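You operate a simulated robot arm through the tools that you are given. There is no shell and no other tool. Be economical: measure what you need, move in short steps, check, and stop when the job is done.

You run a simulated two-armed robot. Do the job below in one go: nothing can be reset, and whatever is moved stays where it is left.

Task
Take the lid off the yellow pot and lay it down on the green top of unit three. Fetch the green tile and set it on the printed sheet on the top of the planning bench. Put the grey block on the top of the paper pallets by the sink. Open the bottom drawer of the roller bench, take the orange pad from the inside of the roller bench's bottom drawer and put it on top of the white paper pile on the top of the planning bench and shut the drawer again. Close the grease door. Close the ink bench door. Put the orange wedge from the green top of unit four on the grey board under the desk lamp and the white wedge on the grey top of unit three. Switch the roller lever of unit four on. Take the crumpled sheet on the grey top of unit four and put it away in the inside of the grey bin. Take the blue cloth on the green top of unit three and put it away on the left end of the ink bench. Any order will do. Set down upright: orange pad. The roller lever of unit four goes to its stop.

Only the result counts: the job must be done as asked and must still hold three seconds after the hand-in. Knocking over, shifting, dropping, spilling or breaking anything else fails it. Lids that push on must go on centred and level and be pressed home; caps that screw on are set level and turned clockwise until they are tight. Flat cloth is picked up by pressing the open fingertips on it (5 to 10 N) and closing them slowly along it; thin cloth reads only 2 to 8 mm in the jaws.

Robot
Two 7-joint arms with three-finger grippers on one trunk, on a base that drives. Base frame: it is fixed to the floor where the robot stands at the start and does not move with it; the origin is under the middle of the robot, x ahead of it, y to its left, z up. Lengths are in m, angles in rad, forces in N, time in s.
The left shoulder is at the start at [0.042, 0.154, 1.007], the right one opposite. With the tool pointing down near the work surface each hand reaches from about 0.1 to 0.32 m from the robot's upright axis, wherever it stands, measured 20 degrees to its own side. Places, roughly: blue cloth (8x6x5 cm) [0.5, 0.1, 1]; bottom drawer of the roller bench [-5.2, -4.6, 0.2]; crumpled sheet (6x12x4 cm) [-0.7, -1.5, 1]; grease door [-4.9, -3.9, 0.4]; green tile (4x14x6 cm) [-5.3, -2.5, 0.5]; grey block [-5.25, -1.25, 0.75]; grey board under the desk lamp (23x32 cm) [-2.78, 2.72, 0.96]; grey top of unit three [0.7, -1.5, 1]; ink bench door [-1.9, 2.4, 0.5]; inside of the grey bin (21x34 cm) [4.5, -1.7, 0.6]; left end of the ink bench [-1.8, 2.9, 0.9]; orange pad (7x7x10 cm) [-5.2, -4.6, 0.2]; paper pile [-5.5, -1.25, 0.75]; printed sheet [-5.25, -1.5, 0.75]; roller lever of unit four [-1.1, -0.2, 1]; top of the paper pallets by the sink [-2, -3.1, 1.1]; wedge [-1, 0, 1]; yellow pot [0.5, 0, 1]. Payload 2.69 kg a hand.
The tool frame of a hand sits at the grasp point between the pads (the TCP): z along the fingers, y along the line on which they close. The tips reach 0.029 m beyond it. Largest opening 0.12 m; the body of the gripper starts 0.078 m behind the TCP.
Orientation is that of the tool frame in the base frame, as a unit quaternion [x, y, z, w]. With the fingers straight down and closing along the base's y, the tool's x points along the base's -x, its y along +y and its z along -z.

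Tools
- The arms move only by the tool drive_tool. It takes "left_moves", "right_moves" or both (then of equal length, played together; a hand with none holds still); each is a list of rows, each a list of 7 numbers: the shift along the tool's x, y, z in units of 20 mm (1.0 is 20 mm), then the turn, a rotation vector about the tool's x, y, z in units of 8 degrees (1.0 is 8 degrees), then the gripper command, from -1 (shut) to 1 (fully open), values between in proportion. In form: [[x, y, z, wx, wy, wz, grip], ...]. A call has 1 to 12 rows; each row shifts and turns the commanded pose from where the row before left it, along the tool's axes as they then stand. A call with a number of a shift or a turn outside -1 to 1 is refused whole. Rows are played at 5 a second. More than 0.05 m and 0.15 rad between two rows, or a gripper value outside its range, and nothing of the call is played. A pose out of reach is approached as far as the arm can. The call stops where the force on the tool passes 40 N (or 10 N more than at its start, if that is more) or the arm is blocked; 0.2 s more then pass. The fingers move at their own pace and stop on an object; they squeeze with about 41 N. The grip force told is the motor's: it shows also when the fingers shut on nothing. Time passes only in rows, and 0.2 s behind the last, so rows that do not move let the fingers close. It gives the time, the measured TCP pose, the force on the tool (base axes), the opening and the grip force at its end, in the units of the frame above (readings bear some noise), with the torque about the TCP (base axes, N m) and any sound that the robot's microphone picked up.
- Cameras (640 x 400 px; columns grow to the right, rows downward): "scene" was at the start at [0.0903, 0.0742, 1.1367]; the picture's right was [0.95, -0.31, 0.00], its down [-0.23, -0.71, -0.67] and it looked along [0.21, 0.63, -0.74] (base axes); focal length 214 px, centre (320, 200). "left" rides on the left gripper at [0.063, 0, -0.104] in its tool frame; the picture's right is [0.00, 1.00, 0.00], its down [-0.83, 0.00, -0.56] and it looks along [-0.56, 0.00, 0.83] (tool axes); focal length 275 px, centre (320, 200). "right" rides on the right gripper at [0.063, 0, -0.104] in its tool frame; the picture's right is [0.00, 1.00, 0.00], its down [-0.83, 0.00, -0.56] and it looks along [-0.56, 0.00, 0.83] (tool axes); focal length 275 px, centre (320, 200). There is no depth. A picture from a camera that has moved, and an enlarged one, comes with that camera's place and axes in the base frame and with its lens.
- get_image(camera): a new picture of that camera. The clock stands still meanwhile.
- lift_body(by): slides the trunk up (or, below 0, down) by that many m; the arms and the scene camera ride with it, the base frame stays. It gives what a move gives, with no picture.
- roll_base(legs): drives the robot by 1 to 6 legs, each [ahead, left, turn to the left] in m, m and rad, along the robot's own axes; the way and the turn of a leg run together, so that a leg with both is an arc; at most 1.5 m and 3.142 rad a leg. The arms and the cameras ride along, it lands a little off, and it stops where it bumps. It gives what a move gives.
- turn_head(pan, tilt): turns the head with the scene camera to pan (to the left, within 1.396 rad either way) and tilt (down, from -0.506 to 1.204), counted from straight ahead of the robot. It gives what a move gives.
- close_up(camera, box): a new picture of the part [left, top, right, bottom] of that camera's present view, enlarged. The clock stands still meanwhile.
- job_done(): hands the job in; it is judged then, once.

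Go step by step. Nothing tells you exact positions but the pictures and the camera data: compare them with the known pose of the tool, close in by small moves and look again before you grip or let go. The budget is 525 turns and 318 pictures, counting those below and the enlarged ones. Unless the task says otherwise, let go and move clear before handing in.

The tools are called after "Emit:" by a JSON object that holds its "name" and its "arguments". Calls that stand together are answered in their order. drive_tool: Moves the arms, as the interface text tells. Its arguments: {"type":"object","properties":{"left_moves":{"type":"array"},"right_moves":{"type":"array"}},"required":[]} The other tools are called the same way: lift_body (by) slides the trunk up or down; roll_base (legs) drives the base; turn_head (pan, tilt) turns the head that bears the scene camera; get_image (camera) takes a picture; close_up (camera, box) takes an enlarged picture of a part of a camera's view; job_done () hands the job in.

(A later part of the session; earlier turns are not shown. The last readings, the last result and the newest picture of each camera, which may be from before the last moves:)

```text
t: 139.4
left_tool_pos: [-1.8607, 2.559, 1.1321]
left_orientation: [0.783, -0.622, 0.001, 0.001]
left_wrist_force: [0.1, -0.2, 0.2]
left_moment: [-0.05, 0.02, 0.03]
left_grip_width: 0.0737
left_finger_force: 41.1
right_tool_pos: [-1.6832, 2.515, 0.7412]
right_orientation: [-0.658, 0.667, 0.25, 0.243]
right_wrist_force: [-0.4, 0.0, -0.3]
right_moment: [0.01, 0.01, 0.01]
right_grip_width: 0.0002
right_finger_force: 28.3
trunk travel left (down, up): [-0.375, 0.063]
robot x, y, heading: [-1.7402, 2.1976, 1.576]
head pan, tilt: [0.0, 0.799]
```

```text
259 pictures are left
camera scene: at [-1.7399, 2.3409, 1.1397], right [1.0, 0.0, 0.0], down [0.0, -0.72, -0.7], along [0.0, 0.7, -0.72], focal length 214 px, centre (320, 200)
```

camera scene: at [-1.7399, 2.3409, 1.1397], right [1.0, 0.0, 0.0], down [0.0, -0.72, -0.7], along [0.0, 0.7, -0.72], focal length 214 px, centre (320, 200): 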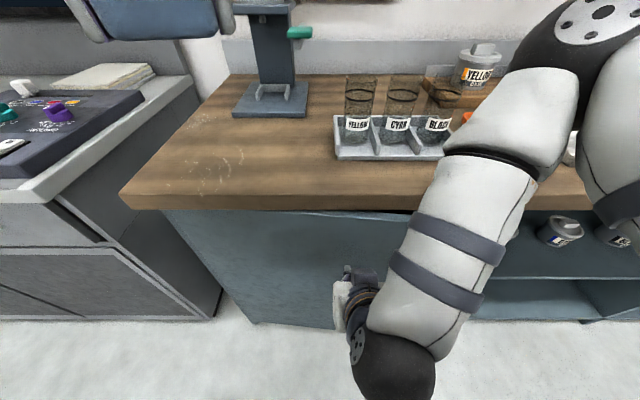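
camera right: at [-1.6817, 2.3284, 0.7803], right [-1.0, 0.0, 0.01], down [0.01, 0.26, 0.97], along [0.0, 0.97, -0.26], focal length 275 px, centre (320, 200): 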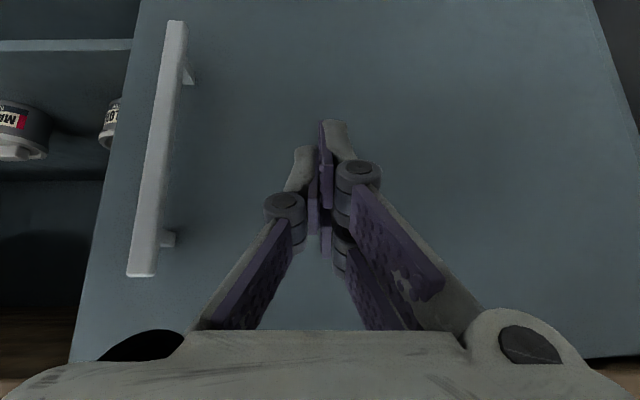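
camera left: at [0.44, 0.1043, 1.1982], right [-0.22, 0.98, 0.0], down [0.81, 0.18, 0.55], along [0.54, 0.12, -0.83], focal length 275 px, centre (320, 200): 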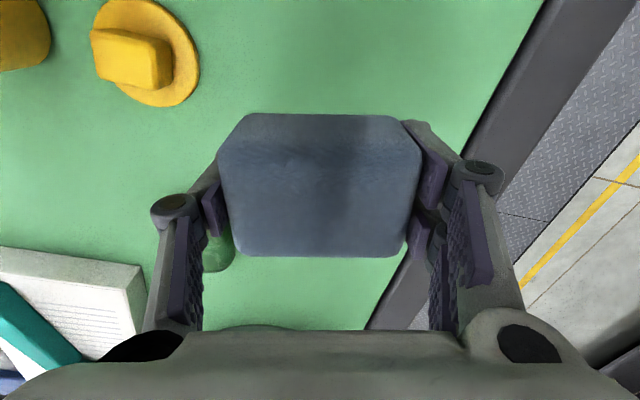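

Emit:
{"name": "roll_base", "arguments": {"legs": [[0.05, 0, 0]]}}

Emit:
{"name": "get_image", "arguments": {"camera": "right"}}

```text
t: 140.3
left_tool_pos: [-1.8613, 2.609, 1.1329]
left_orientation: [0.782, -0.623, 0.001, 0.002]
left_wrist_force: [-0.2, 0.5, -0.5]
left_moment: [-0.04, 0.01, 0.02]
left_grip_width: 0.0738
left_finger_force: 40.9
right_tool_pos: [-1.682, 2.5643, 0.7416]
right_orientation: [-0.658, 0.667, 0.251, 0.244]
right_wrist_force: [0.0, 0.1, 0.5]
right_moment: [0.0, 0.01, 0.0]
right_grip_width: 0.0001
right_finger_force: 28.3
trunk travel left (down, up): [-0.375, 0.063]
robot x, y, heading: [-1.7432, 2.2455, 1.576]
head pan, tilt: [0.0, 0.799]
```

```text
258 pictures are left
camera right: at [-1.6815, 2.4489, 0.7803], right [-1.0, 0.01, 0.01], down [0.01, 0.26, 0.96], along [0.0, 0.96, -0.26], focal length 275 px, centre (320, 200)
```

right: 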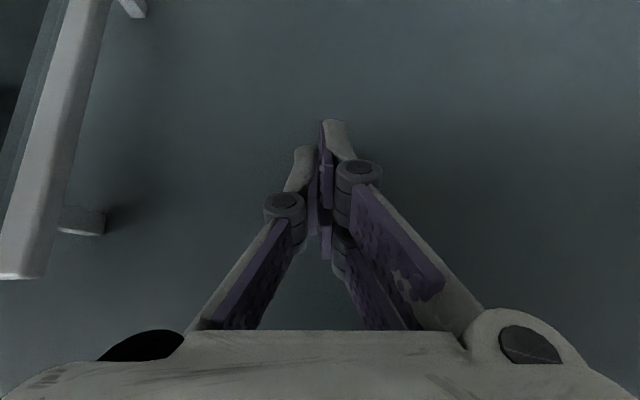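

Emit:
{"name": "drive_tool", "arguments": {"right_moves": [[-0.36, 0, 0.34, 0, 0, 0, -1], [-0.36, 0, 0.34, 0, 0, 0, -1], [-0.36, 0, 0.34, 0, 0, 0, -1], [-0.36, 0, 0.34, 0, 0, 0, -1]]}}

Emit:
{"name": "get_image", "arguments": {"camera": "right"}}

Emit:
{"name": "get_image", "arguments": {"camera": "scene"}}

```text
t: 141.0
left_tool_pos: [-1.8595, 2.6069, 1.1336]
left_orientation: [0.782, -0.623, 0.0, 0.0]
left_wrist_force: [0.1, -0.1, -0.9]
left_moment: [-0.06, 0.03, -0.01]
left_grip_width: 0.0737
left_finger_force: 40.9
right_tool_pos: [-1.6828, 2.5753, 0.738]
right_orientation: [-0.664, 0.665, 0.246, 0.235]
right_wrist_force: [1.0, -19.6, 6.2]
right_moment: [0.11, -0.02, 0.06]
right_grip_width: 0.0
right_finger_force: 28.5
trunk travel left (down, up): [-0.375, 0.063]
robot x, y, heading: [-1.7425, 2.2496, 1.573]
head pan, tilt: [0.0, 0.799]
stopped in row 3 (right hand): the force on the tool passed its limit at 49 N (the readings are from after the stop); the commanded pose is now the measured one
```

```text
257 pictures are left
camera right: at [-1.6819, 2.4602, 0.7787], right [-1.0, -0.01, 0.01], down [0.01, 0.28, 0.96], along [-0.01, 0.96, -0.28], focal length 275 px, centre (320, 200)
```

right: 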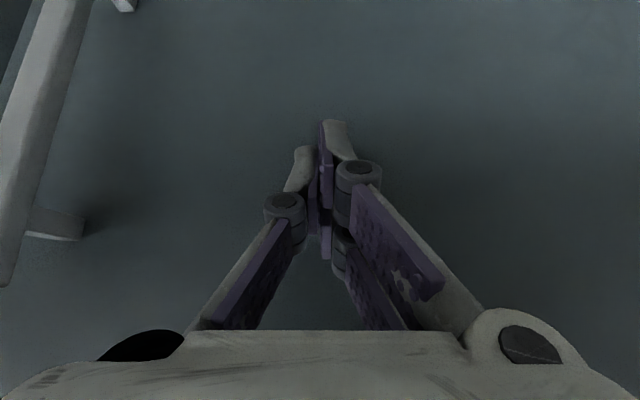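

```text
256 pictures are left
camera scene: at [-1.7398, 2.3886, 1.1399], right [1.0, 0.0, 0.0], down [0.0, -0.72, -0.7], along [0.0, 0.7, -0.72], focal length 214 px, centre (320, 200)
```

scene: 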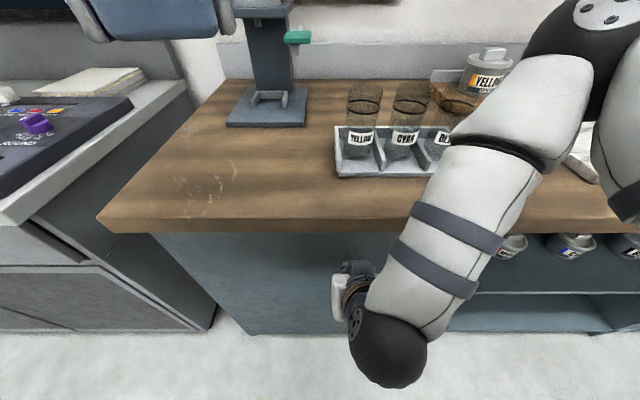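

Door pushed shut. Now the cloth: left hand forward and down onto the left end of the ink bench.

Emit:
{"name": "drive_tool", "arguments": {"left_moves": [[0, 0, 0, 0, 0, 0.8, -1], [0, 0, 0, 0, 0, 0.8, -1], [-1, 0, 0, 0, 0, 0, -1], [-1, 0, 0, 0, 0, 0, -1], [-1, 0, 0, 0, 0, 0, -1], [-1, 0, 0, 0, 0, 0, -1], [-0.5, 0, 0, 0, 0, 0, -1], [0, 0, 1, 0, 0, 0, -1], [0, 0, 1, 0, 0, 0, -1], [0, 0, 1, 0, 0, 0, -1], [0, 0, 1, 0, 0, 0, -1], [0, 0, 1, 0, 0, 0, -1]]}}

Emit:
{"name": "get_image", "arguments": {"camera": "left"}}

Emit:
{"name": "get_image", "arguments": {"camera": "scene"}}

```text
t: 143.6
left_tool_pos: [-1.8593, 2.6947, 1.0337]
left_orientation: [0.709, -0.706, -0.001, 0.0]
left_wrist_force: [0.1, -1.0, -1.0]
left_moment: [0.0, 0.03, 0.02]
left_grip_width: 0.0739
left_finger_force: 40.6
right_tool_pos: [-1.6832, 2.576, 0.7389]
right_orientation: [-0.662, 0.666, 0.246, 0.238]
right_wrist_force: [-0.7, -29.7, -9.2]
right_moment: [-0.49, -0.11, 0.17]
right_grip_width: 0.0001
right_finger_force: 28.2
trunk travel left (down, up): [-0.375, 0.063]
robot x, y, heading: [-1.7418, 2.2435, 1.572]
head pan, tilt: [0.0, 0.799]
```

```text
255 pictures are left
camera left: at [-1.8599, 2.6315, 1.1379], right [-1.0, 0.0, 0.0], down [0.0, 0.83, 0.56], along [0.0, 0.56, -0.83], focal length 275 px, centre (320, 200)
```

left: 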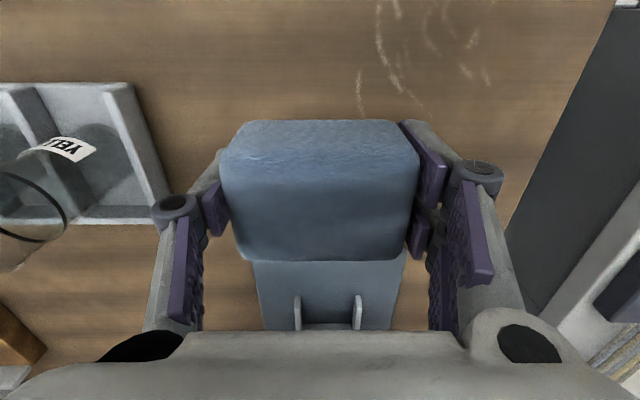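

```text
254 pictures are left
camera scene: at [-1.7398, 2.3871, 1.1401], right [1.0, 0.0, 0.0], down [0.0, -0.72, -0.7], along [0.0, 0.7, -0.72], focal length 214 px, centre (320, 200)
```

scene: 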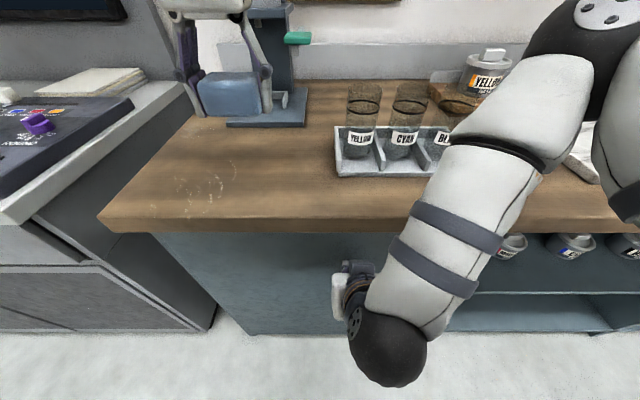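

Emit:
{"name": "drive_tool", "arguments": {"left_moves": [[0, 0, 1, 0, 0, 0, -1], [0, 0, 1, 0, 0, 0, -1], [0, 0, 0.7, 0, 0, 0, -1], [0, 0, 0.3, 0, 0, 0, -1], [0, 0, 0.3, 0, 0, 0, -1], [0, 0, 0.3, 0, 0, 0, -1], [0, 0, 0.3, 0, 0, 0, -1], [0, 0, 0.3, 0, 0, 0, -1], [0, 0, 0.3, 0, 0, 0, -1], [0, 0, 0.3, 0, 0, 0, -1]]}}

Emit:
{"name": "get_image", "arguments": {"camera": "left"}}

```text
t: 145.8
left_tool_pos: [-1.8618, 2.6963, 0.9361]
left_orientation: [0.708, -0.706, -0.001, 0.0]
left_wrist_force: [-1.0, 0.3, -0.4]
left_moment: [0.0, -0.01, 0.02]
left_grip_width: 0.0739
left_finger_force: 41.8
right_tool_pos: [-1.6828, 2.5756, 0.7391]
right_orientation: [-0.663, 0.667, 0.245, 0.237]
right_wrist_force: [-0.1, -30.7, -7.5]
right_moment: [-0.36, -0.01, 0.11]
right_grip_width: 0.0001
right_finger_force: 28.8
trunk travel left (down, up): [-0.375, 0.063]
robot x, y, heading: [-1.7401, 2.2474, 1.573]
head pan, tilt: [0.0, 0.799]
```

```text
253 pictures are left
camera left: at [-1.8615, 2.6309, 1.0415], right [-1.0, 0.0, 0.0], down [0.0, 0.83, 0.56], along [0.0, 0.56, -0.83], focal length 275 px, centre (320, 200)
```

left: 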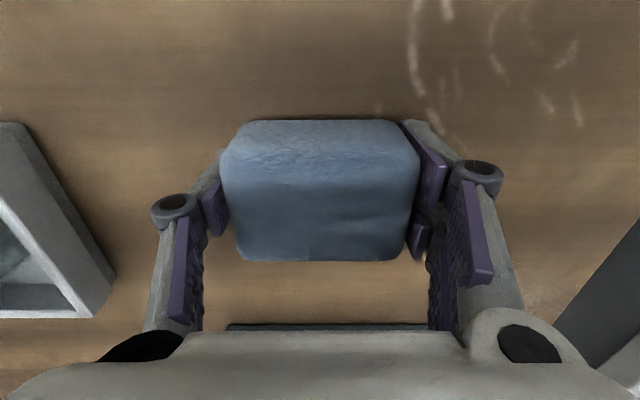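

Emit:
{"name": "drive_tool", "arguments": {"left_moves": [[0, 0, 0.2, 0, 0, 0, -1], [0, 0, 0.2, 0, 0, 0, -1], [0, 0, 0.2, 0, 0, 0, -1], [0, 0, 0.2, 0, 0, 0, -1], [0, 0, 0.2, 0, 0, 0, -1], [0, 0, 0.2, 0, 0, 0, -1], [0, 0, 0.2, 0, 0, 0, -1]]}}

```text
t: 147.0
left_tool_pos: [-1.8617, 2.695, 0.9251]
left_orientation: [0.709, -0.705, -0.004, -0.005]
left_wrist_force: [-0.3, -7.3, 21.1]
left_moment: [-0.66, 0.53, 0.18]
left_grip_width: 0.0739
left_finger_force: 41.8
right_tool_pos: [-1.6838, 2.5756, 0.7395]
right_orientation: [-0.663, 0.666, 0.246, 0.237]
right_wrist_force: [-0.2, -1.8, -0.1]
right_moment: [-0.02, 0.01, 0.03]
right_grip_width: 0.0
right_finger_force: 28.7
trunk travel left (down, up): [-0.375, 0.063]
robot x, y, heading: [-1.7437, 2.2444, 1.575]
head pan, tilt: [0.0, 0.799]
stopped in row 5 (left hand): the force on the tool passed its limit at 45 N (the readings are from after the stop); the commanded pose is now the measured one
```

Emit:
{"name": "drive_tool", "arguments": {"left_moves": [[0, 0, -0.1, 0, 0, 0, -1], [0, 0, 0, 0, 0, 0, 0.7], [0, 0, 0, 0, 0, 0, 0.7], [0, 0, -0.5, 0, 0, 0, 0.7], [0, 0, -1, 0, 0, 0, 0.7], [0, 0, -1, 0, 0, 0, 0.7], [0, 0, -1, 0, 0, 0, 0.7], [0, 0, -1, 0, 0, 0, 0.7], [0, 0, -1, 0, 0, 0, 0.7], [0, 0, -1, 0, 0, 0, 0.7], [0, 0, -1, 0, 0, 0, 0.7], [1, 0, -1, 0, 0, 0, 0.7]]}}

Emit:
{"name": "get_image", "arguments": {"camera": "left"}}

```text
t: 149.6
left_tool_pos: [-1.8632, 2.6742, 1.0954]
left_orientation: [0.708, -0.706, -0.003, -0.004]
left_wrist_force: [0.0, 0.1, 0.4]
left_moment: [0.02, 0.04, 0.02]
left_grip_width: 0.102
left_finger_force: 0.0
right_tool_pos: [-1.6841, 2.5753, 0.7381]
right_orientation: [-0.663, 0.667, 0.245, 0.236]
right_wrist_force: [0.9, -24.7, -5.7]
right_moment: [-0.3, -0.1, 0.04]
right_grip_width: 0.0
right_finger_force: 28.5
trunk travel left (down, up): [-0.375, 0.063]
robot x, y, heading: [-1.7392, 2.2476, 1.571]
head pan, tilt: [0.0, 0.799]
```

```text
252 pictures are left
camera left: at [-1.8627, 2.609, 1.1992], right [-1.0, 0.0, 0.0], down [0.0, 0.83, 0.56], along [0.0, 0.56, -0.83], focal length 275 px, centre (320, 200)
```

left: 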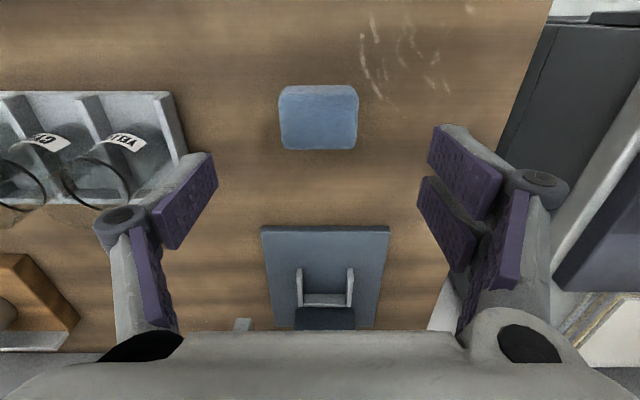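

Cloth placed. I back off and check the door.

Emit:
{"name": "roll_base", "arguments": {"legs": [[-0.6, 0, 0]]}}

Emit:
{"name": "drive_tool", "arguments": {"right_moves": [[0, 0, -1, 0, 1, 0, -1], [0, 0, -1, 0, 1, 0, -1], [0, 0, -1, 0, 1, 0, -1], [0, 0, -1, 0, 1, 0, -1], [0, 0, -1, 0, 1, 0, -1], [0, 0, -1, 0, 0, 0, -1], [0, 0, -1, 0, 0, 0, -1], [0, 0, -1, 0, 0, 0, -1], [0, 0, -1, 0, 0, 0, -1], [0, 0, -1, 0, 0, 0, 0], [0, 0, -1, 0, 0, 0, 0], [0, 0, -1, 0, 0, 0, 0]]}}

Emit:
{"name": "get_image", "arguments": {"camera": "scene"}}

```text
t: 153.0
left_tool_pos: [-1.8616, 2.0813, 1.0943]
left_orientation: [0.708, -0.706, -0.002, -0.004]
left_wrist_force: [-0.6, -0.2, -0.2]
left_moment: [-0.01, 0.01, 0.0]
left_grip_width: 0.1018
left_finger_force: 0.1
right_tool_pos: [-1.6826, 1.9832, 0.7384]
right_orientation: [-0.662, 0.668, 0.244, 0.237]
right_wrist_force: [0.2, -0.3, 0.4]
right_moment: [-0.01, 0.01, -0.01]
right_grip_width: 0.0
right_finger_force: 28.5
trunk travel left (down, up): [-0.375, 0.063]
robot x, y, heading: [-1.7393, 1.6484, 1.568]
head pan, tilt: [0.0, 0.799]
```

```text
t: 155.6
left_tool_pos: [-1.8622, 2.0816, 1.0938]
left_orientation: [0.709, -0.706, -0.002, -0.004]
left_wrist_force: [-0.5, -0.1, 1.3]
left_moment: [0.03, 0.01, 0.01]
left_grip_width: 0.102
left_finger_force: 0.0
right_tool_pos: [-1.6775, 1.9429, 0.9678]
right_orientation: [-0.707, 0.707, 0.003, -0.007]
right_wrist_force: [0.4, 0.1, 0.1]
right_moment: [0.0, 0.0, 0.0]
right_grip_width: 0.0601
right_finger_force: 0.1
trunk travel left (down, up): [-0.375, 0.063]
robot x, y, heading: [-1.7469, 1.6512, 1.571]
head pan, tilt: [0.0, 0.799]
```

```text
251 pictures are left
camera scene: at [-1.7394, 1.7943, 1.1399], right [1.0, 0.0, 0.0], down [0.0, -0.72, -0.7], along [0.0, 0.7, -0.72], focal length 214 px, centre (320, 200)
```

scene: 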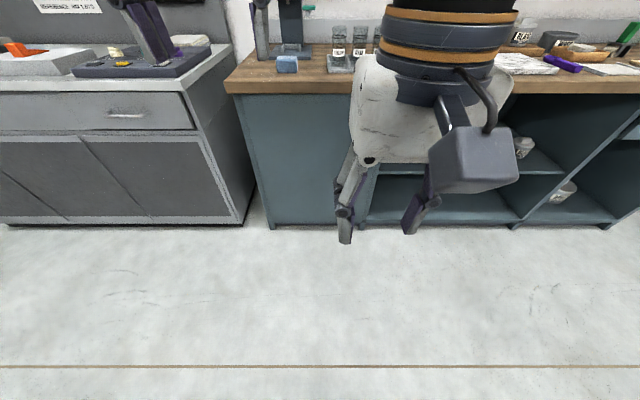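

Door shut. Back to unit four for the white wedge and the lever.

Emit:
{"name": "drive_tool", "arguments": {"right_moves": [[0, 0, -1, 0, 0, 0, 0], [0, 0, -1, 0, 0, 0, 0], [0, 0, -1, 0, 0, 0, 0], [0, 0, -1, 0, 0, 0, 0], [0, 0, -1, 0, 0, 0, 0], [0, 0, -1, 0, 0, 0, 0], [0, 0, -1, 0, 0, 0, 0], [0, 0, -1, 0, 0, 0, 0]], "left_moves": [[0, 0, -1, 0, 0, 0, 0], [0, 0, -1, 0, 0, 0, 0], [0, 0, 0, 0, 0, 0, 0], [0, 0, 0, 0, 0, 0, 0], [0, 0, 0, 0, 0, 0, 0], [0, 0, 0, 0, 0, 0, 0], [0, 0, 0, 0, 0, 0, 0], [0, 0, 0, 0, 0, 0, 0]]}}

Emit:
{"name": "roll_base", "arguments": {"legs": [[-0.75, 0, 0], [0, 0, -1.55], [0, -0.68, 0]]}}

Emit:
{"name": "turn_head", "arguments": {"pan": 0, "tilt": 0.65}}

Emit:
{"name": "get_image", "arguments": {"camera": "scene"}}

```text
t: 157.2
left_tool_pos: [-1.8619, 2.0797, 1.1344]
left_orientation: [0.709, -0.706, -0.002, -0.004]
left_wrist_force: [-0.2, 0.3, 0.1]
left_moment: [-0.03, -0.02, 0.0]
left_grip_width: 0.0601
left_finger_force: 0.0
right_tool_pos: [-1.6771, 1.9455, 1.1078]
right_orientation: [-0.706, 0.708, 0.001, 0.0]
right_wrist_force: [0.9, 14.0, -32.2]
right_moment: [1.14, 0.03, 0.0]
right_grip_width: 0.0601
right_finger_force: 0.1
trunk travel left (down, up): [-0.375, 0.063]
robot x, y, heading: [-1.7419, 1.6498, 1.574]
head pan, tilt: [0.0, 0.799]
stopped in row 8 (right hand): the force on the tool passed its limit at 52 N (the readings are from after the stop); the commanded pose is now the measured one
```

```text
t: 158.8
left_tool_pos: [-1.8609, 1.9519, 1.1345]
left_orientation: [0.708, -0.706, -0.003, -0.005]
left_wrist_force: [0.5, -0.5, 0.0]
left_moment: [0.07, -0.01, -0.03]
left_grip_width: 0.06
left_finger_force: 0.0
right_tool_pos: [-1.6749, 1.8207, 1.1074]
right_orientation: [-0.704, 0.71, 0.002, 0.003]
right_wrist_force: [0.6, 11.5, -25.1]
right_moment: [0.83, 0.06, 0.04]
right_grip_width: 0.0601
right_finger_force: 0.0
trunk travel left (down, up): [-0.375, 0.063]
robot x, y, heading: [-1.7437, 1.5277, 1.58]
head pan, tilt: [0.0, 0.799]
stopped in leg 1: the force on the tool passed its limit at 45 N (the readings are from after the stop); the commanded pose is now the measured one
```

```text
t: 159.5
left_tool_pos: [-1.8616, 1.9544, 1.1338]
left_orientation: [0.709, -0.706, -0.002, -0.004]
left_wrist_force: [0.2, 0.4, 0.3]
left_moment: [-0.01, 0.03, -0.01]
left_grip_width: 0.0599
left_finger_force: 0.1
right_tool_pos: [-1.6747, 1.8215, 1.1082]
right_orientation: [-0.705, 0.709, 0.002, 0.001]
right_wrist_force: [-0.2, -1.1, 0.2]
right_moment: [0.01, 0.02, 0.02]
right_grip_width: 0.06
right_finger_force: 0.2
trunk travel left (down, up): [-0.375, 0.063]
robot x, y, heading: [-1.7405, 1.5252, 1.572]
head pan, tilt: [0.0, 0.649]
```

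```text
250 pictures are left
camera scene: at [-1.7394, 1.6755, 1.1524], right [1.0, 0.0, 0.0], down [0.0, -0.6, -0.8], along [0.0, 0.8, -0.6], focal length 214 px, centre (320, 200)
```

scene: 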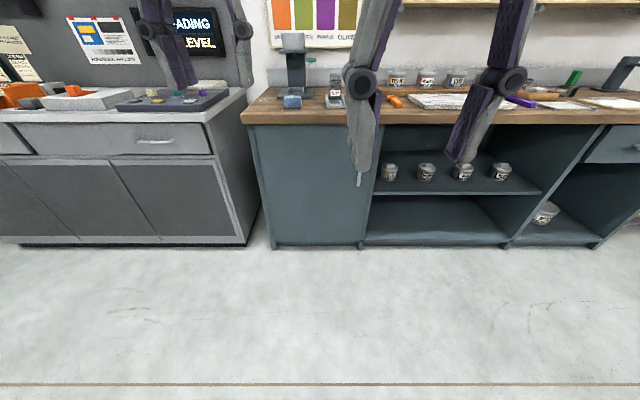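

Emit:
{"name": "drive_tool", "arguments": {"right_moves": [[-1, 0, 0, 0, 0, 0, 0], [-1, 0, 0, 0, 0, 0, 0], [-0.5, 0, -1, 0, 0, 0, 0]]}}

Emit:
{"name": "roll_base", "arguments": {"legs": [[-0.62, 0, 0], [0, 0, -1.55], [0.05, -0.68, 0]]}}

Emit:
{"name": "get_image", "arguments": {"camera": "scene"}}

Emit:
{"name": "get_image", "arguments": {"camera": "right"}}

```text
t: 160.3
left_tool_pos: [-1.8609, 1.9533, 1.1339]
left_orientation: [0.708, -0.706, -0.002, -0.004]
left_wrist_force: [-0.2, -0.8, 0.9]
left_moment: [0.05, 0.01, -0.02]
left_grip_width: 0.0599
left_finger_force: 0.0
right_tool_pos: [-1.6743, 1.8707, 1.1261]
right_orientation: [-0.705, 0.709, 0.002, 0.0]
right_wrist_force: [0.7, 0.1, -0.3]
right_moment: [0.04, -0.02, 0.0]
right_grip_width: 0.0599
right_finger_force: 0.1
trunk travel left (down, up): [-0.375, 0.063]
robot x, y, heading: [-1.7374, 1.525, 1.572]
head pan, tilt: [0.0, 0.649]
```

```text
t: 172.8
left_tool_pos: [-1.2488, 0.3604, 1.1325]
left_orientation: [-0.013, 1.0, -0.001, 0.004]
left_wrist_force: [-0.1, -0.1, -0.2]
left_moment: [-0.01, 0.01, -0.05]
left_grip_width: 0.0599
left_finger_force: 0.0
right_tool_pos: [-1.3296, 0.1728, 1.1261]
right_orientation: [-0.007, 1.0, 0.001, 0.002]
right_wrist_force: [0.6, 0.8, -0.3]
right_moment: [-0.02, 0.0, 0.0]
right_grip_width: 0.0598
right_finger_force: 0.0
trunk travel left (down, up): [-0.375, 0.063]
robot x, y, heading: [-1.6745, 0.2331, 0.018]
head pan, tilt: [0.0, 0.649]
```

```text
249 pictures are left
camera scene: at [-1.523, 0.2347, 1.1525], right [0.02, -1.0, 0.0], down [-0.6, -0.01, -0.8], along [0.8, 0.02, -0.6], focal length 214 px, centre (320, 200)
```

scene: 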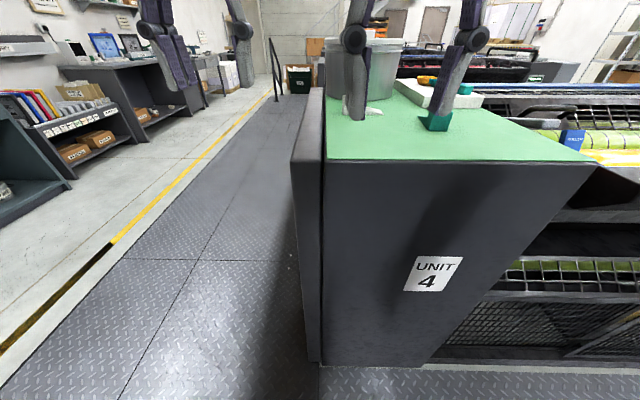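

```text
248 pictures are left
camera right: at [-1.3916, 0.171, 1.231], right [-0.02, 1.0, 0.0], down [0.83, 0.01, 0.56], along [0.56, 0.01, -0.83], focal length 275 px, centre (320, 200)
```

right: 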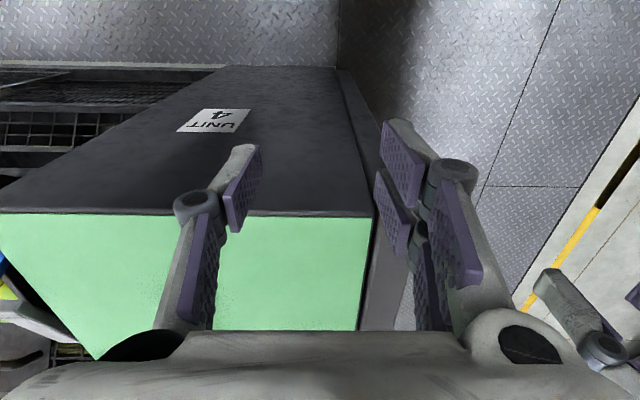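

I move to a spot where the left hand can take the white wedge (near (-0.985,0.17)) and the right can reach the lever.

Emit:
{"name": "roll_base", "arguments": {"legs": [[0, -0.17, -0.018], [0.2, 0, 0]]}}

Emit:
{"name": "drive_tool", "arguments": {"left_moves": [[0, 0, 0, 0, 0, 0.94, 0.3], [0, 0, 0, 0, 0, 0.94, 0.3], [0, 0, 0, 0, 0, 0.94, 0.3], [0, 0, 0, 0, 0, 0.94, 0.3], [0, 0, 0, 0, 0, 0.94, 0.3], [0, 0, 0, 0, 0, 0.94, 0.3], [0, 0, 0, 0, 0, 0.94, 0.3], [0, 0, 0, 0, 0, 0.94, 0.3], [0, 0, 0, 0, 0, 0.94, 0.3], [0, 0, 0, 0, 0, 0.94, 0.3], [0, 0, 0, 0, 0, 0.94, 0.3], [0, 0, 0, 0, 0, 0.94, 0.3]]}}

Emit:
{"name": "get_image", "arguments": {"camera": "left"}}

Emit:
{"name": "get_image", "arguments": {"camera": "scene"}}

```text
t: 175.9
left_tool_pos: [-1.0558, 0.1844, 1.1333]
left_orientation: [-0.003, 1.0, -0.001, 0.003]
left_wrist_force: [1.3, -0.7, -0.6]
left_moment: [0.02, 0.02, -0.04]
left_grip_width: 0.0603
left_finger_force: 0.0
right_tool_pos: [-1.1383, -0.0036, 1.1268]
right_orientation: [0.001, 1.0, 0.001, 0.0]
right_wrist_force: [0.3, 0.5, 0.3]
right_moment: [0.0, 0.03, 0.01]
right_grip_width: 0.0599
right_finger_force: 0.1
trunk travel left (down, up): [-0.375, 0.063]
robot x, y, heading: [-1.4813, 0.0647, 0.005]
head pan, tilt: [0.0, 0.649]
```

```text
t: 178.5
left_tool_pos: [-1.1974, 0.1286, 1.0364]
left_orientation: [0.706, 0.709, 0.003, 0.004]
left_wrist_force: [-0.4, 0.6, -0.3]
left_moment: [0.0, 0.02, 0.0]
left_grip_width: 0.0781
left_finger_force: 0.1
left hand out of reach, approached as far as the arm can: row 5, 6, 7, 8, 9, 10, 11, 12
right_tool_pos: [-1.1393, -0.0022, 1.1258]
right_orientation: [0.001, 1.0, 0.001, 0.003]
right_wrist_force: [-0.4, 0.0, -0.4]
right_moment: [-0.04, -0.01, 0.0]
right_grip_width: 0.0599
right_finger_force: 0.0
trunk travel left (down, up): [-0.375, 0.063]
robot x, y, heading: [-1.4823, 0.0607, 0.001]
head pan, tilt: [0.0, 0.649]
```

```text
247 pictures are left
camera left: at [-1.1971, 0.1914, 1.1412], right [1.0, 0.0, 0.01], down [-0.01, -0.83, 0.56], along [0.01, -0.56, -0.83], focal length 275 px, centre (320, 200)
```

left: 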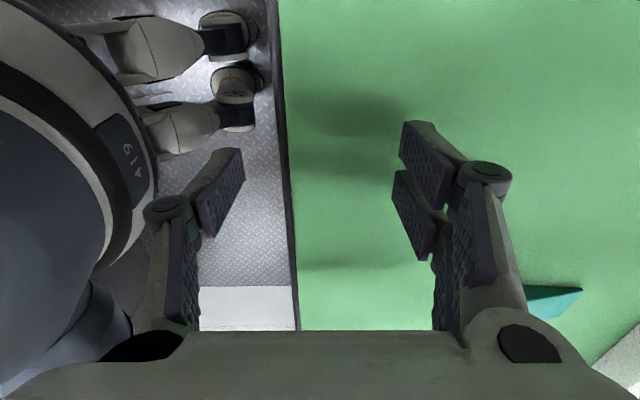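

```text
246 pictures are left
camera scene: at [-1.3326, 0.0618, 1.1525], right [0.0, -1.0, 0.0], down [-0.6, 0.0, -0.8], along [0.8, 0.0, -0.6], focal length 214 px, centre (320, 200)
```

scene: 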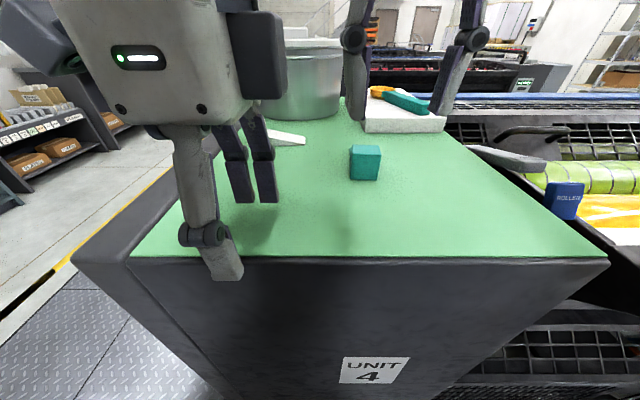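

That wrist turn doesn't suit the arm here; I turn back and will grip the block of the wedge across its upper step without turning.

Emit:
{"name": "drive_tool", "arguments": {"left_moves": [[0, 0, -1, 0, 0, -0.94, 0.3], [0, 0, -1, 0, 0, -0.94, 0.3], [0, 0, -1, 0, 0, -0.94, 0.3], [0, 0, -1, 0, 0, -0.94, 0.3], [0, 0, -0.6, 0, 0, -0.94, 0.3], [0, 0, 0, 0, 0, -0.94, 0.3], [0, 0, 0, 0, 0, -0.94, 0.3], [0, 0, 0, 0, 0, -0.94, 0.3], [0, 0, 0, 0, 0, -0.94, 0.3], [0, 0, 0, 0, 0, -0.94, 0.3], [0, 0, 0, 0, 0, -0.94, 0.3], [0, 0, 0, 0, 0, -0.94, 0.3]]}}

Emit:
{"name": "get_image", "arguments": {"camera": "left"}}

```text
t: 180.9
left_tool_pos: [-1.1953, 0.1316, 1.1275]
left_orientation: [0.063, 0.998, -0.001, 0.002]
left_wrist_force: [-4.2, 16.5, -6.1]
left_moment: [-2.06, -0.94, -1.13]
left_grip_width: 0.0784
left_finger_force: 0.0
right_tool_pos: [-1.1392, -0.0034, 1.1262]
right_orientation: [0.002, 1.0, 0.001, 0.002]
right_wrist_force: [0.3, -1.1, 0.4]
right_moment: [-0.03, -0.03, 0.0]
right_grip_width: 0.0599
right_finger_force: 0.0
trunk travel left (down, up): [-0.375, 0.063]
robot x, y, heading: [-1.4823, 0.0618, -0.001]
head pan, tilt: [0.0, 0.649]
stopped in row 12 (left hand): the force on the tool passed its limit at 44 N (the readings are from after the stop); the commanded pose is now the measured one
```

```text
245 pictures are left
camera left: at [-1.2591, 0.1398, 1.2331], right [0.13, 0.99, 0.0], down [0.82, -0.1, 0.56], along [0.56, -0.07, -0.83], focal length 275 px, centre (320, 200)
```

left: 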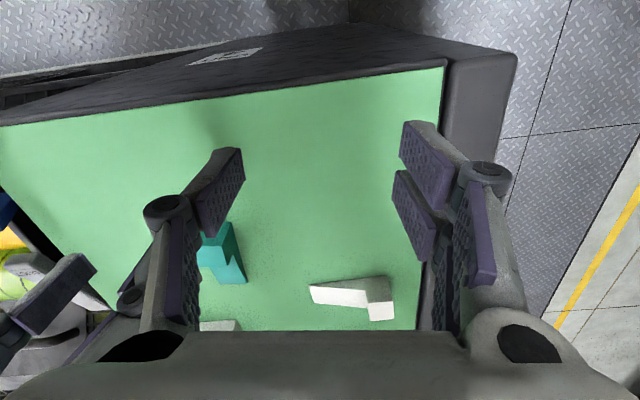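

Emit:
{"name": "drive_tool", "arguments": {"left_moves": [[0, 1, 0, 0, 0, 0, 0.3], [-0.5, 1, 0, 0, 0, -0.45, 0.3], [-1, 0, 0, 0, 0, -0.45, 0.3], [-1, 0, 0, 0, 0, 0, 0.3], [-1, 0, 0, 0, 0, 0, 0.3], [-1, 0, 0, 0, 0, 0, 0.3]]}}

Emit:
{"name": "roll_base", "arguments": {"legs": [[0.06, 0, 0]]}}

Emit:
{"name": "get_image", "arguments": {"camera": "left"}}

```text
t: 182.3
left_tool_pos: [-1.1003, 0.1689, 1.1293]
left_orientation: [-0.002, 1.0, 0.0, 0.004]
left_wrist_force: [0.9, -0.9, 0.4]
left_moment: [-0.01, 0.06, 0.01]
left_grip_width: 0.0779
left_finger_force: 0.1
right_tool_pos: [-1.1389, -0.0025, 1.1253]
right_orientation: [0.001, 1.0, 0.002, 0.001]
right_wrist_force: [0.4, -0.9, 1.0]
right_moment: [-0.01, 0.0, -0.03]
right_grip_width: 0.0597
right_finger_force: 0.0
trunk travel left (down, up): [-0.375, 0.063]
robot x, y, heading: [-1.4868, 0.064, 0.0]
head pan, tilt: [0.0, 0.649]
```

```text
t: 183.3
left_tool_pos: [-1.0785, 0.1688, 1.1289]
left_orientation: [-0.002, 1.0, -0.001, 0.002]
left_wrist_force: [-0.6, 0.2, -0.1]
left_moment: [-0.01, -0.08, -0.02]
left_grip_width: 0.078
left_finger_force: 0.0
right_tool_pos: [-1.1142, -0.004, 1.126]
right_orientation: [0.004, 1.0, 0.001, 0.001]
right_wrist_force: [-0.1, 0.4, -0.4]
right_moment: [0.01, -0.06, -0.01]
right_grip_width: 0.0601
right_finger_force: 0.1
trunk travel left (down, up): [-0.375, 0.063]
robot x, y, heading: [-1.458, 0.0619, 0.002]
head pan, tilt: [0.0, 0.649]
stopped in leg 1: the robot was blocked; the commanded pose is now the measured one
```

```text
244 pictures are left
camera left: at [-1.1402, 0.1676, 1.2324], right [0.0, 1.0, 0.0], down [0.83, 0.0, 0.56], along [0.56, 0.0, -0.83], focal length 275 px, centre (320, 200)
```

left: 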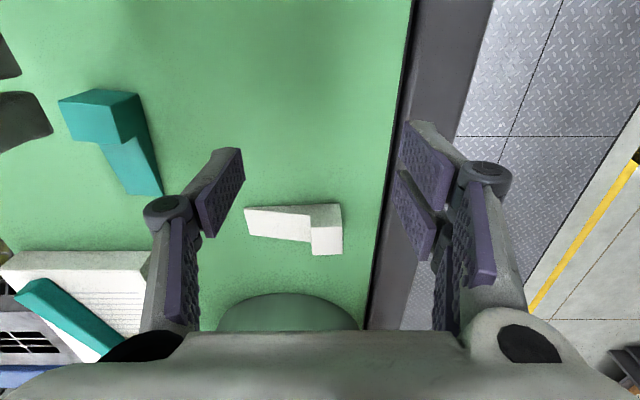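

Emit:
{"name": "drive_tool", "arguments": {"left_moves": [[-1, 0.25, 0, 0, 0, 0, 0.1], [-1, 0, 0, 0, 0, 0, 0.1], [-1, 0, 0, 0, 0, 0, 0.1], [-1, 0, 0, 0, 0, 0, 0.1], [-1, 0, 0, 0, 0, 0, 0.1], [-1, 0, 0, 0, 0, 0, 0.1], [-0.2, 0, 0, 0, 0, 0, 0.1]]}}

Emit:
{"name": "get_image", "arguments": {"camera": "left"}}

```text
t: 184.9
left_tool_pos: [-0.9911, 0.1738, 1.1285]
left_orientation: [-0.002, 1.0, -0.001, 0.003]
left_wrist_force: [0.3, 0.8, 0.0]
left_moment: [-0.04, 0.01, -0.01]
left_grip_width: 0.0659
left_finger_force: 0.1
left hand out of reach, approached as far as the arm can: row 5, 6
right_tool_pos: [-1.1141, -0.003, 1.1257]
right_orientation: [0.003, 1.0, 0.001, 0.0]
right_wrist_force: [-0.1, 0.5, -0.2]
right_moment: [-0.04, 0.0, 0.02]
right_grip_width: 0.0602
right_finger_force: 0.0
trunk travel left (down, up): [-0.375, 0.063]
robot x, y, heading: [-1.4587, 0.0579, 0.005]
head pan, tilt: [0.0, 0.649]
```

```text
243 pictures are left
camera left: at [-1.0546, 0.1726, 1.233], right [0.0, 1.0, 0.0], down [0.83, 0.0, 0.56], along [0.56, 0.0, -0.83], focal length 275 px, centre (320, 200)
```

left: 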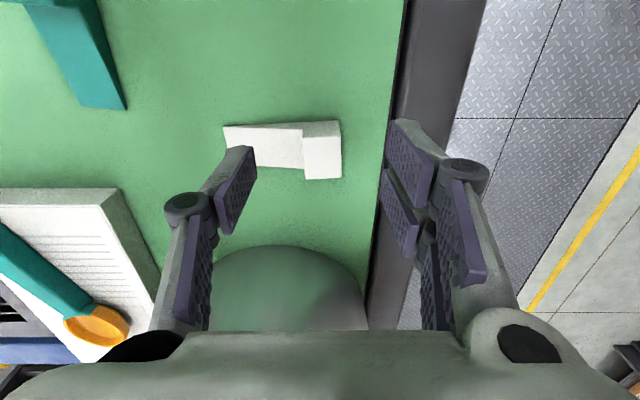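

Emit:
{"name": "drive_tool", "arguments": {"left_moves": [[0, 0, 1, 0, 0, 0, 0.1], [0, 0, 1, 0, 0, 0, 0.1], [0, 0, 1, 0, 0, 0, 0.1], [-0.5, 0, 0, 0, 0, 0, 0.1], [-0.5, 0, 0, 0, 0, 0, 0.1]]}}

Emit:
{"name": "get_image", "arguments": {"camera": "left"}}

```text
t: 186.1
left_tool_pos: [-0.9721, 0.1739, 1.067]
left_orientation: [-0.002, 1.0, -0.001, 0.002]
left_wrist_force: [0.6, -0.3, 0.4]
left_moment: [0.01, 0.03, 0.01]
left_grip_width: 0.066
left_finger_force: 0.0
right_tool_pos: [-1.1124, -0.0035, 1.1252]
right_orientation: [0.004, 1.0, 0.001, 0.0]
right_wrist_force: [-0.5, 0.8, 0.7]
right_moment: [-0.03, 0.03, 0.01]
right_grip_width: 0.0598
right_finger_force: 0.1
trunk travel left (down, up): [-0.375, 0.063]
robot x, y, heading: [-1.462, 0.0609, -0.0]
head pan, tilt: [0.0, 0.649]
```

```text
242 pictures are left
camera left: at [-1.0332, 0.1736, 1.1728], right [0.0, 1.0, 0.0], down [0.83, 0.0, 0.56], along [0.56, 0.0, -0.83], focal length 275 px, centre (320, 200)
```

left: 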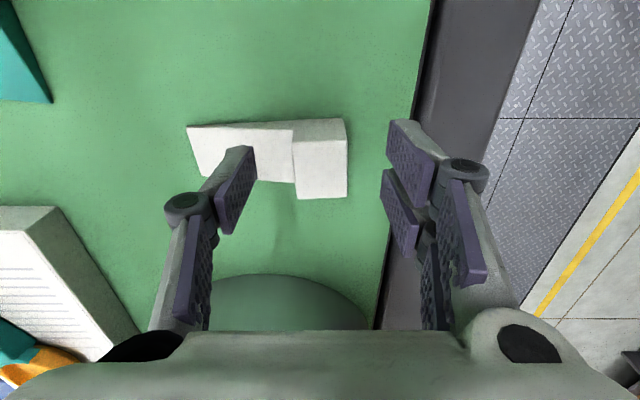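

Emit:
{"name": "drive_tool", "arguments": {"left_moves": [[-0.6, 0, 0, 0, 0, 0, -0.2], [0, 0, 0.5, 0, 0, 0, -0.2], [0, 0, 0.35, 0, 0, 0, -0.2], [0, 0, 0, 0, 0, 0, -0.2]]}}

Emit:
{"name": "get_image", "arguments": {"camera": "left"}}

Emit:
{"name": "get_image", "arguments": {"camera": "scene"}}

```text
t: 187.1
left_tool_pos: [-0.9595, 0.1738, 1.0521]
left_orientation: [-0.003, 1.0, -0.001, 0.002]
left_wrist_force: [-0.1, -0.2, 0.2]
left_moment: [-0.04, 0.05, -0.03]
left_grip_width: 0.048
left_finger_force: 0.0
right_tool_pos: [-1.1136, -0.0039, 1.1255]
right_orientation: [0.004, 1.0, 0.001, 0.0]
right_wrist_force: [-0.2, 0.5, -0.2]
right_moment: [0.01, 0.02, -0.03]
right_grip_width: 0.0599
right_finger_force: 0.2
trunk travel left (down, up): [-0.375, 0.063]
robot x, y, heading: [-1.4626, 0.0628, -0.002]
head pan, tilt: [0.0, 0.649]
```

```text
241 pictures are left
camera left: at [-1.0228, 0.1732, 1.1559], right [0.0, 1.0, 0.0], down [0.83, 0.0, 0.56], along [0.56, 0.0, -0.83], focal length 275 px, centre (320, 200)
```

left: 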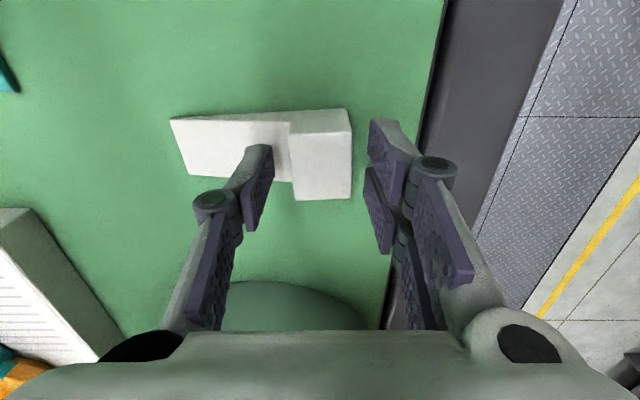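

```text
240 pictures are left
camera scene: at [-1.3075, 0.062, 1.1525], right [0.0, -1.0, 0.0], down [-0.6, 0.0, -0.8], along [0.8, 0.0, -0.6], focal length 214 px, centre (320, 200)
```

scene: 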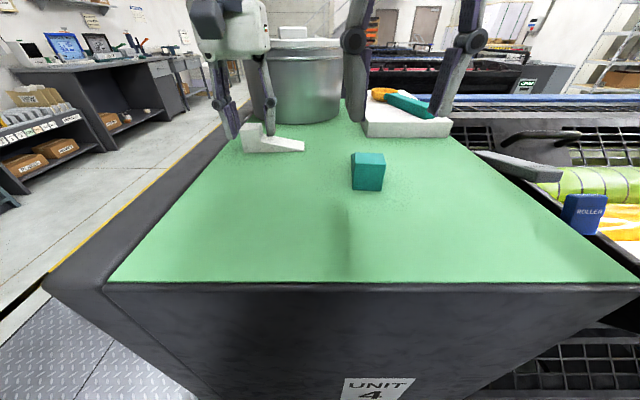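

Emit:
{"name": "close_up", "arguments": {"camera": "scene", "box": [190, 80, 320, 165]}}

```text
4.71 times, centred on (255, 122) of scene
camera zoom: at [-1.3075, 0.062, 1.1525], right [0.0, -1.0, 0.0], down [-0.6, 0.0, -0.8], along [0.8, 0.0, -0.6], focal length 1009 px, centre (626, 565)
```

zoom: 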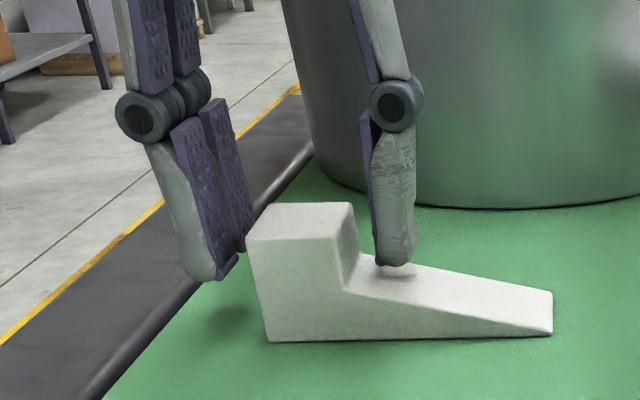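

Emit:
{"name": "drive_tool", "arguments": {"left_moves": [[0, 0, -0.1, 0, 0, 0, -0.3], [0, 0, 0, 0, 0, 0, -0.5], [0, 0, 0, 0, 0, 0, -1], [0, 0, 0, 0, 0, 0, -1], [0, 0, -0.3, 0, 0, 0, -1], [0, 0, -0.5, 0, 0, 0, -1], [0, 0, -1, 0, 0, 0, -1]]}}

Emit:
{"name": "get_image", "arguments": {"camera": "left"}}

```text
t: 188.7
left_tool_pos: [-0.9585, 0.1735, 1.09]
left_orientation: [-0.003, 1.0, -0.001, 0.002]
left_wrist_force: [-1.2, -0.7, -0.7]
left_moment: [0.05, -0.01, -0.05]
left_grip_width: 0.0295
left_finger_force: 41.3
right_tool_pos: [-1.1136, -0.0045, 1.1251]
right_orientation: [0.004, 1.0, 0.0, 0.0]
right_wrist_force: [-0.2, -1.2, 0.1]
right_moment: [-0.01, 0.03, 0.03]
right_grip_width: 0.0599
right_finger_force: 0.1
trunk travel left (down, up): [-0.375, 0.063]
robot x, y, heading: [-1.4618, 0.0631, 0.005]
head pan, tilt: [0.0, 0.649]
```

```text
238 pictures are left
camera left: at [-1.0221, 0.1721, 1.1952], right [0.0, 1.0, 0.0], down [0.83, 0.0, 0.56], along [0.56, 0.0, -0.83], focal length 275 px, centre (320, 200)
```

left: 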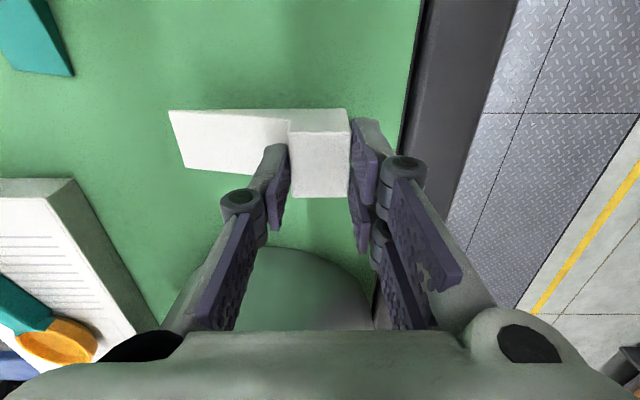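

White wedge in the left hand. I draw it back and look at the roller lever on the right.

Emit:
{"name": "drive_tool", "arguments": {"left_moves": [[0.5, 0, -1, 0, 0, 0, -1], [1, 0, -1, 0, 0, 0, -1], [1, 0, 0, 0, 0, 0, -1], [1, 0, 0, 0, 0, 0, -1], [1, 0, 0, 0, 0, 0, -1], [1, 0, 0, 0, 0, 0, -1]]}}

Emit:
{"name": "roll_base", "arguments": {"legs": [[-0.03, -0.2, 0]]}}

Emit:
{"name": "get_image", "arguments": {"camera": "right"}}

Emit:
{"name": "get_image", "arguments": {"camera": "scene"}}

```text
t: 190.1
left_tool_pos: [-1.0657, 0.1733, 1.1219]
left_orientation: [-0.003, 1.0, -0.002, 0.002]
left_wrist_force: [0.3, 0.2, -0.8]
left_moment: [0.03, 0.0, 0.01]
left_grip_width: 0.0292
left_finger_force: 41.4
left hand out of reach, approached as far as the arm can: row 1
right_tool_pos: [-1.1149, -0.003, 1.1249]
right_orientation: [0.003, 1.0, 0.0, 0.0]
right_wrist_force: [0.0, 0.0, -0.2]
right_moment: [0.01, -0.05, 0.01]
right_grip_width: 0.0601
right_finger_force: 0.1
trunk travel left (down, up): [-0.375, 0.063]
robot x, y, heading: [-1.4615, 0.0657, 0.004]
head pan, tilt: [0.0, 0.649]
```

```text
t: 192.3
left_tool_pos: [-1.0934, -0.0276, 1.1211]
left_orientation: [-0.003, 1.0, -0.001, 0.002]
left_wrist_force: [-0.1, -0.4, -0.3]
left_moment: [0.03, -0.01, -0.04]
left_grip_width: 0.0291
left_finger_force: 41.0
right_tool_pos: [-1.1421, -0.2043, 1.1257]
right_orientation: [0.002, 1.0, 0.002, 0.001]
right_wrist_force: [-0.3, -0.5, 0.4]
right_moment: [0.0, -0.01, -0.06]
right_grip_width: 0.0599
right_finger_force: 0.1
trunk travel left (down, up): [-0.375, 0.063]
robot x, y, heading: [-1.4924, -0.1376, 0.001]
head pan, tilt: [0.0, 0.649]
```

```text
237 pictures are left
camera right: at [-1.2054, -0.2061, 1.2298], right [0.0, 1.0, 0.0], down [0.83, 0.0, 0.56], along [0.56, 0.0, -0.83], focal length 275 px, centre (320, 200)
```

right: 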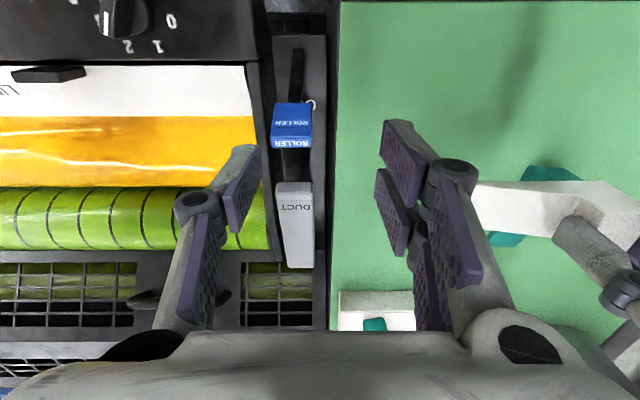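

```text
236 pictures are left
camera scene: at [-1.3369, -0.1401, 1.1525], right [0.0, -1.0, 0.0], down [-0.6, 0.0, -0.8], along [0.8, 0.0, -0.6], focal length 214 px, centre (320, 200)
```

scene: 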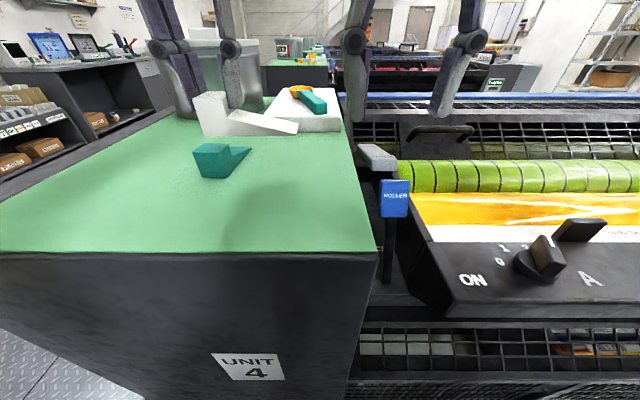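

Emit:
{"name": "close_up", "arguments": {"camera": "scene", "box": [330, 130, 460, 310]}}

Emit:
{"name": "close_up", "arguments": {"camera": "right", "box": [220, 0, 350, 280]}}

```text
2.22 times, centred on (395, 220) of scene
camera zoom: at [-1.3369, -0.1401, 1.1525], right [0.0, -1.0, 0.0], down [-0.6, 0.0, -0.8], along [0.8, 0.0, -0.6], focal length 477 px, centre (153, 156)
```

zoom: 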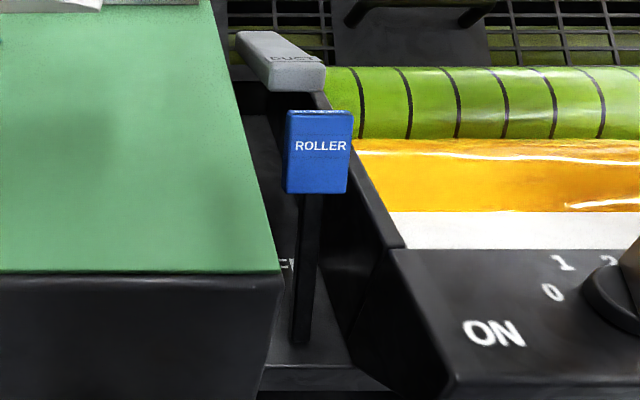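

```text
1.43 times, centred on (285, 140) of right
camera zoom: at [-1.2054, -0.2061, 1.2298], right [0.0, 1.0, 0.0], down [0.83, 0.0, 0.56], along [0.56, 0.0, -0.83], focal length 393 px, centre (370, 286)
```

zoom: 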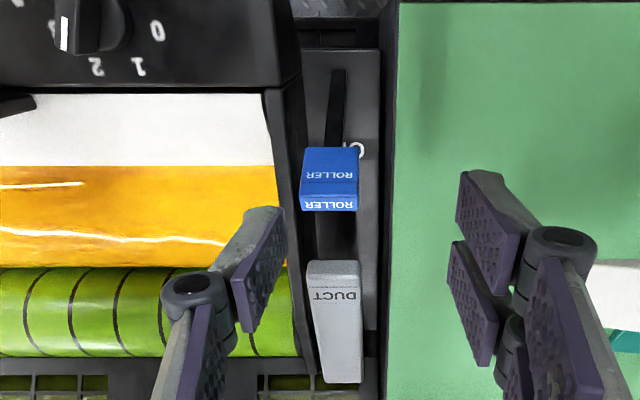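

Emit:
{"name": "drive_tool", "arguments": {"right_moves": [[-1, 0, 0, 0, 0, 0, 0], [-1, 0, 0, 0, 0, 0, 0], [-0.5, 0, 0, 0, 0, 0, 0]]}}

Emit:
{"name": "close_up", "arguments": {"camera": "right", "box": [220, 0, 380, 200]}}

```text
t: 193.1
left_tool_pos: [-1.0935, -0.0273, 1.1201]
left_orientation: [-0.003, 1.0, -0.001, 0.0]
left_wrist_force: [0.5, -0.3, -0.5]
left_moment: [-0.03, 0.01, 0.01]
left_grip_width: 0.0292
left_finger_force: 41.1
right_tool_pos: [-1.0914, -0.2055, 1.1243]
right_orientation: [0.002, 1.0, 0.0, 0.0]
right_wrist_force: [-0.8, 0.3, 0.4]
right_moment: [-0.01, -0.01, -0.01]
right_grip_width: 0.0601
right_finger_force: 0.0
trunk travel left (down, up): [-0.375, 0.063]
robot x, y, heading: [-1.4922, -0.1418, -0.0]
head pan, tilt: [0.0, 0.649]
```

```text
2.00 times, centred on (300, 100) of right
camera zoom: at [-1.1545, -0.2052, 1.2294], right [0.0, 1.0, 0.0], down [0.83, 0.0, 0.56], along [0.56, 0.0, -0.83], focal length 551 px, centre (360, 400)
```

zoom: 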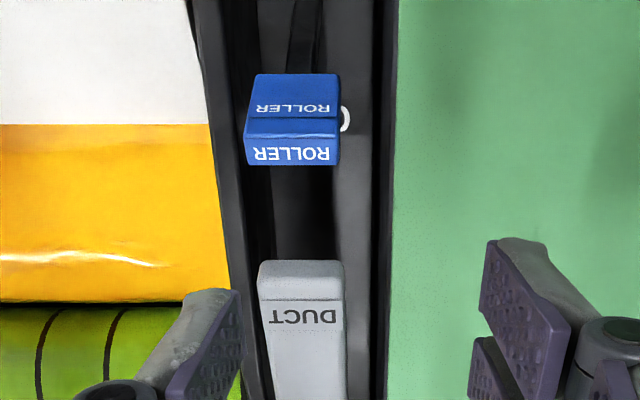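

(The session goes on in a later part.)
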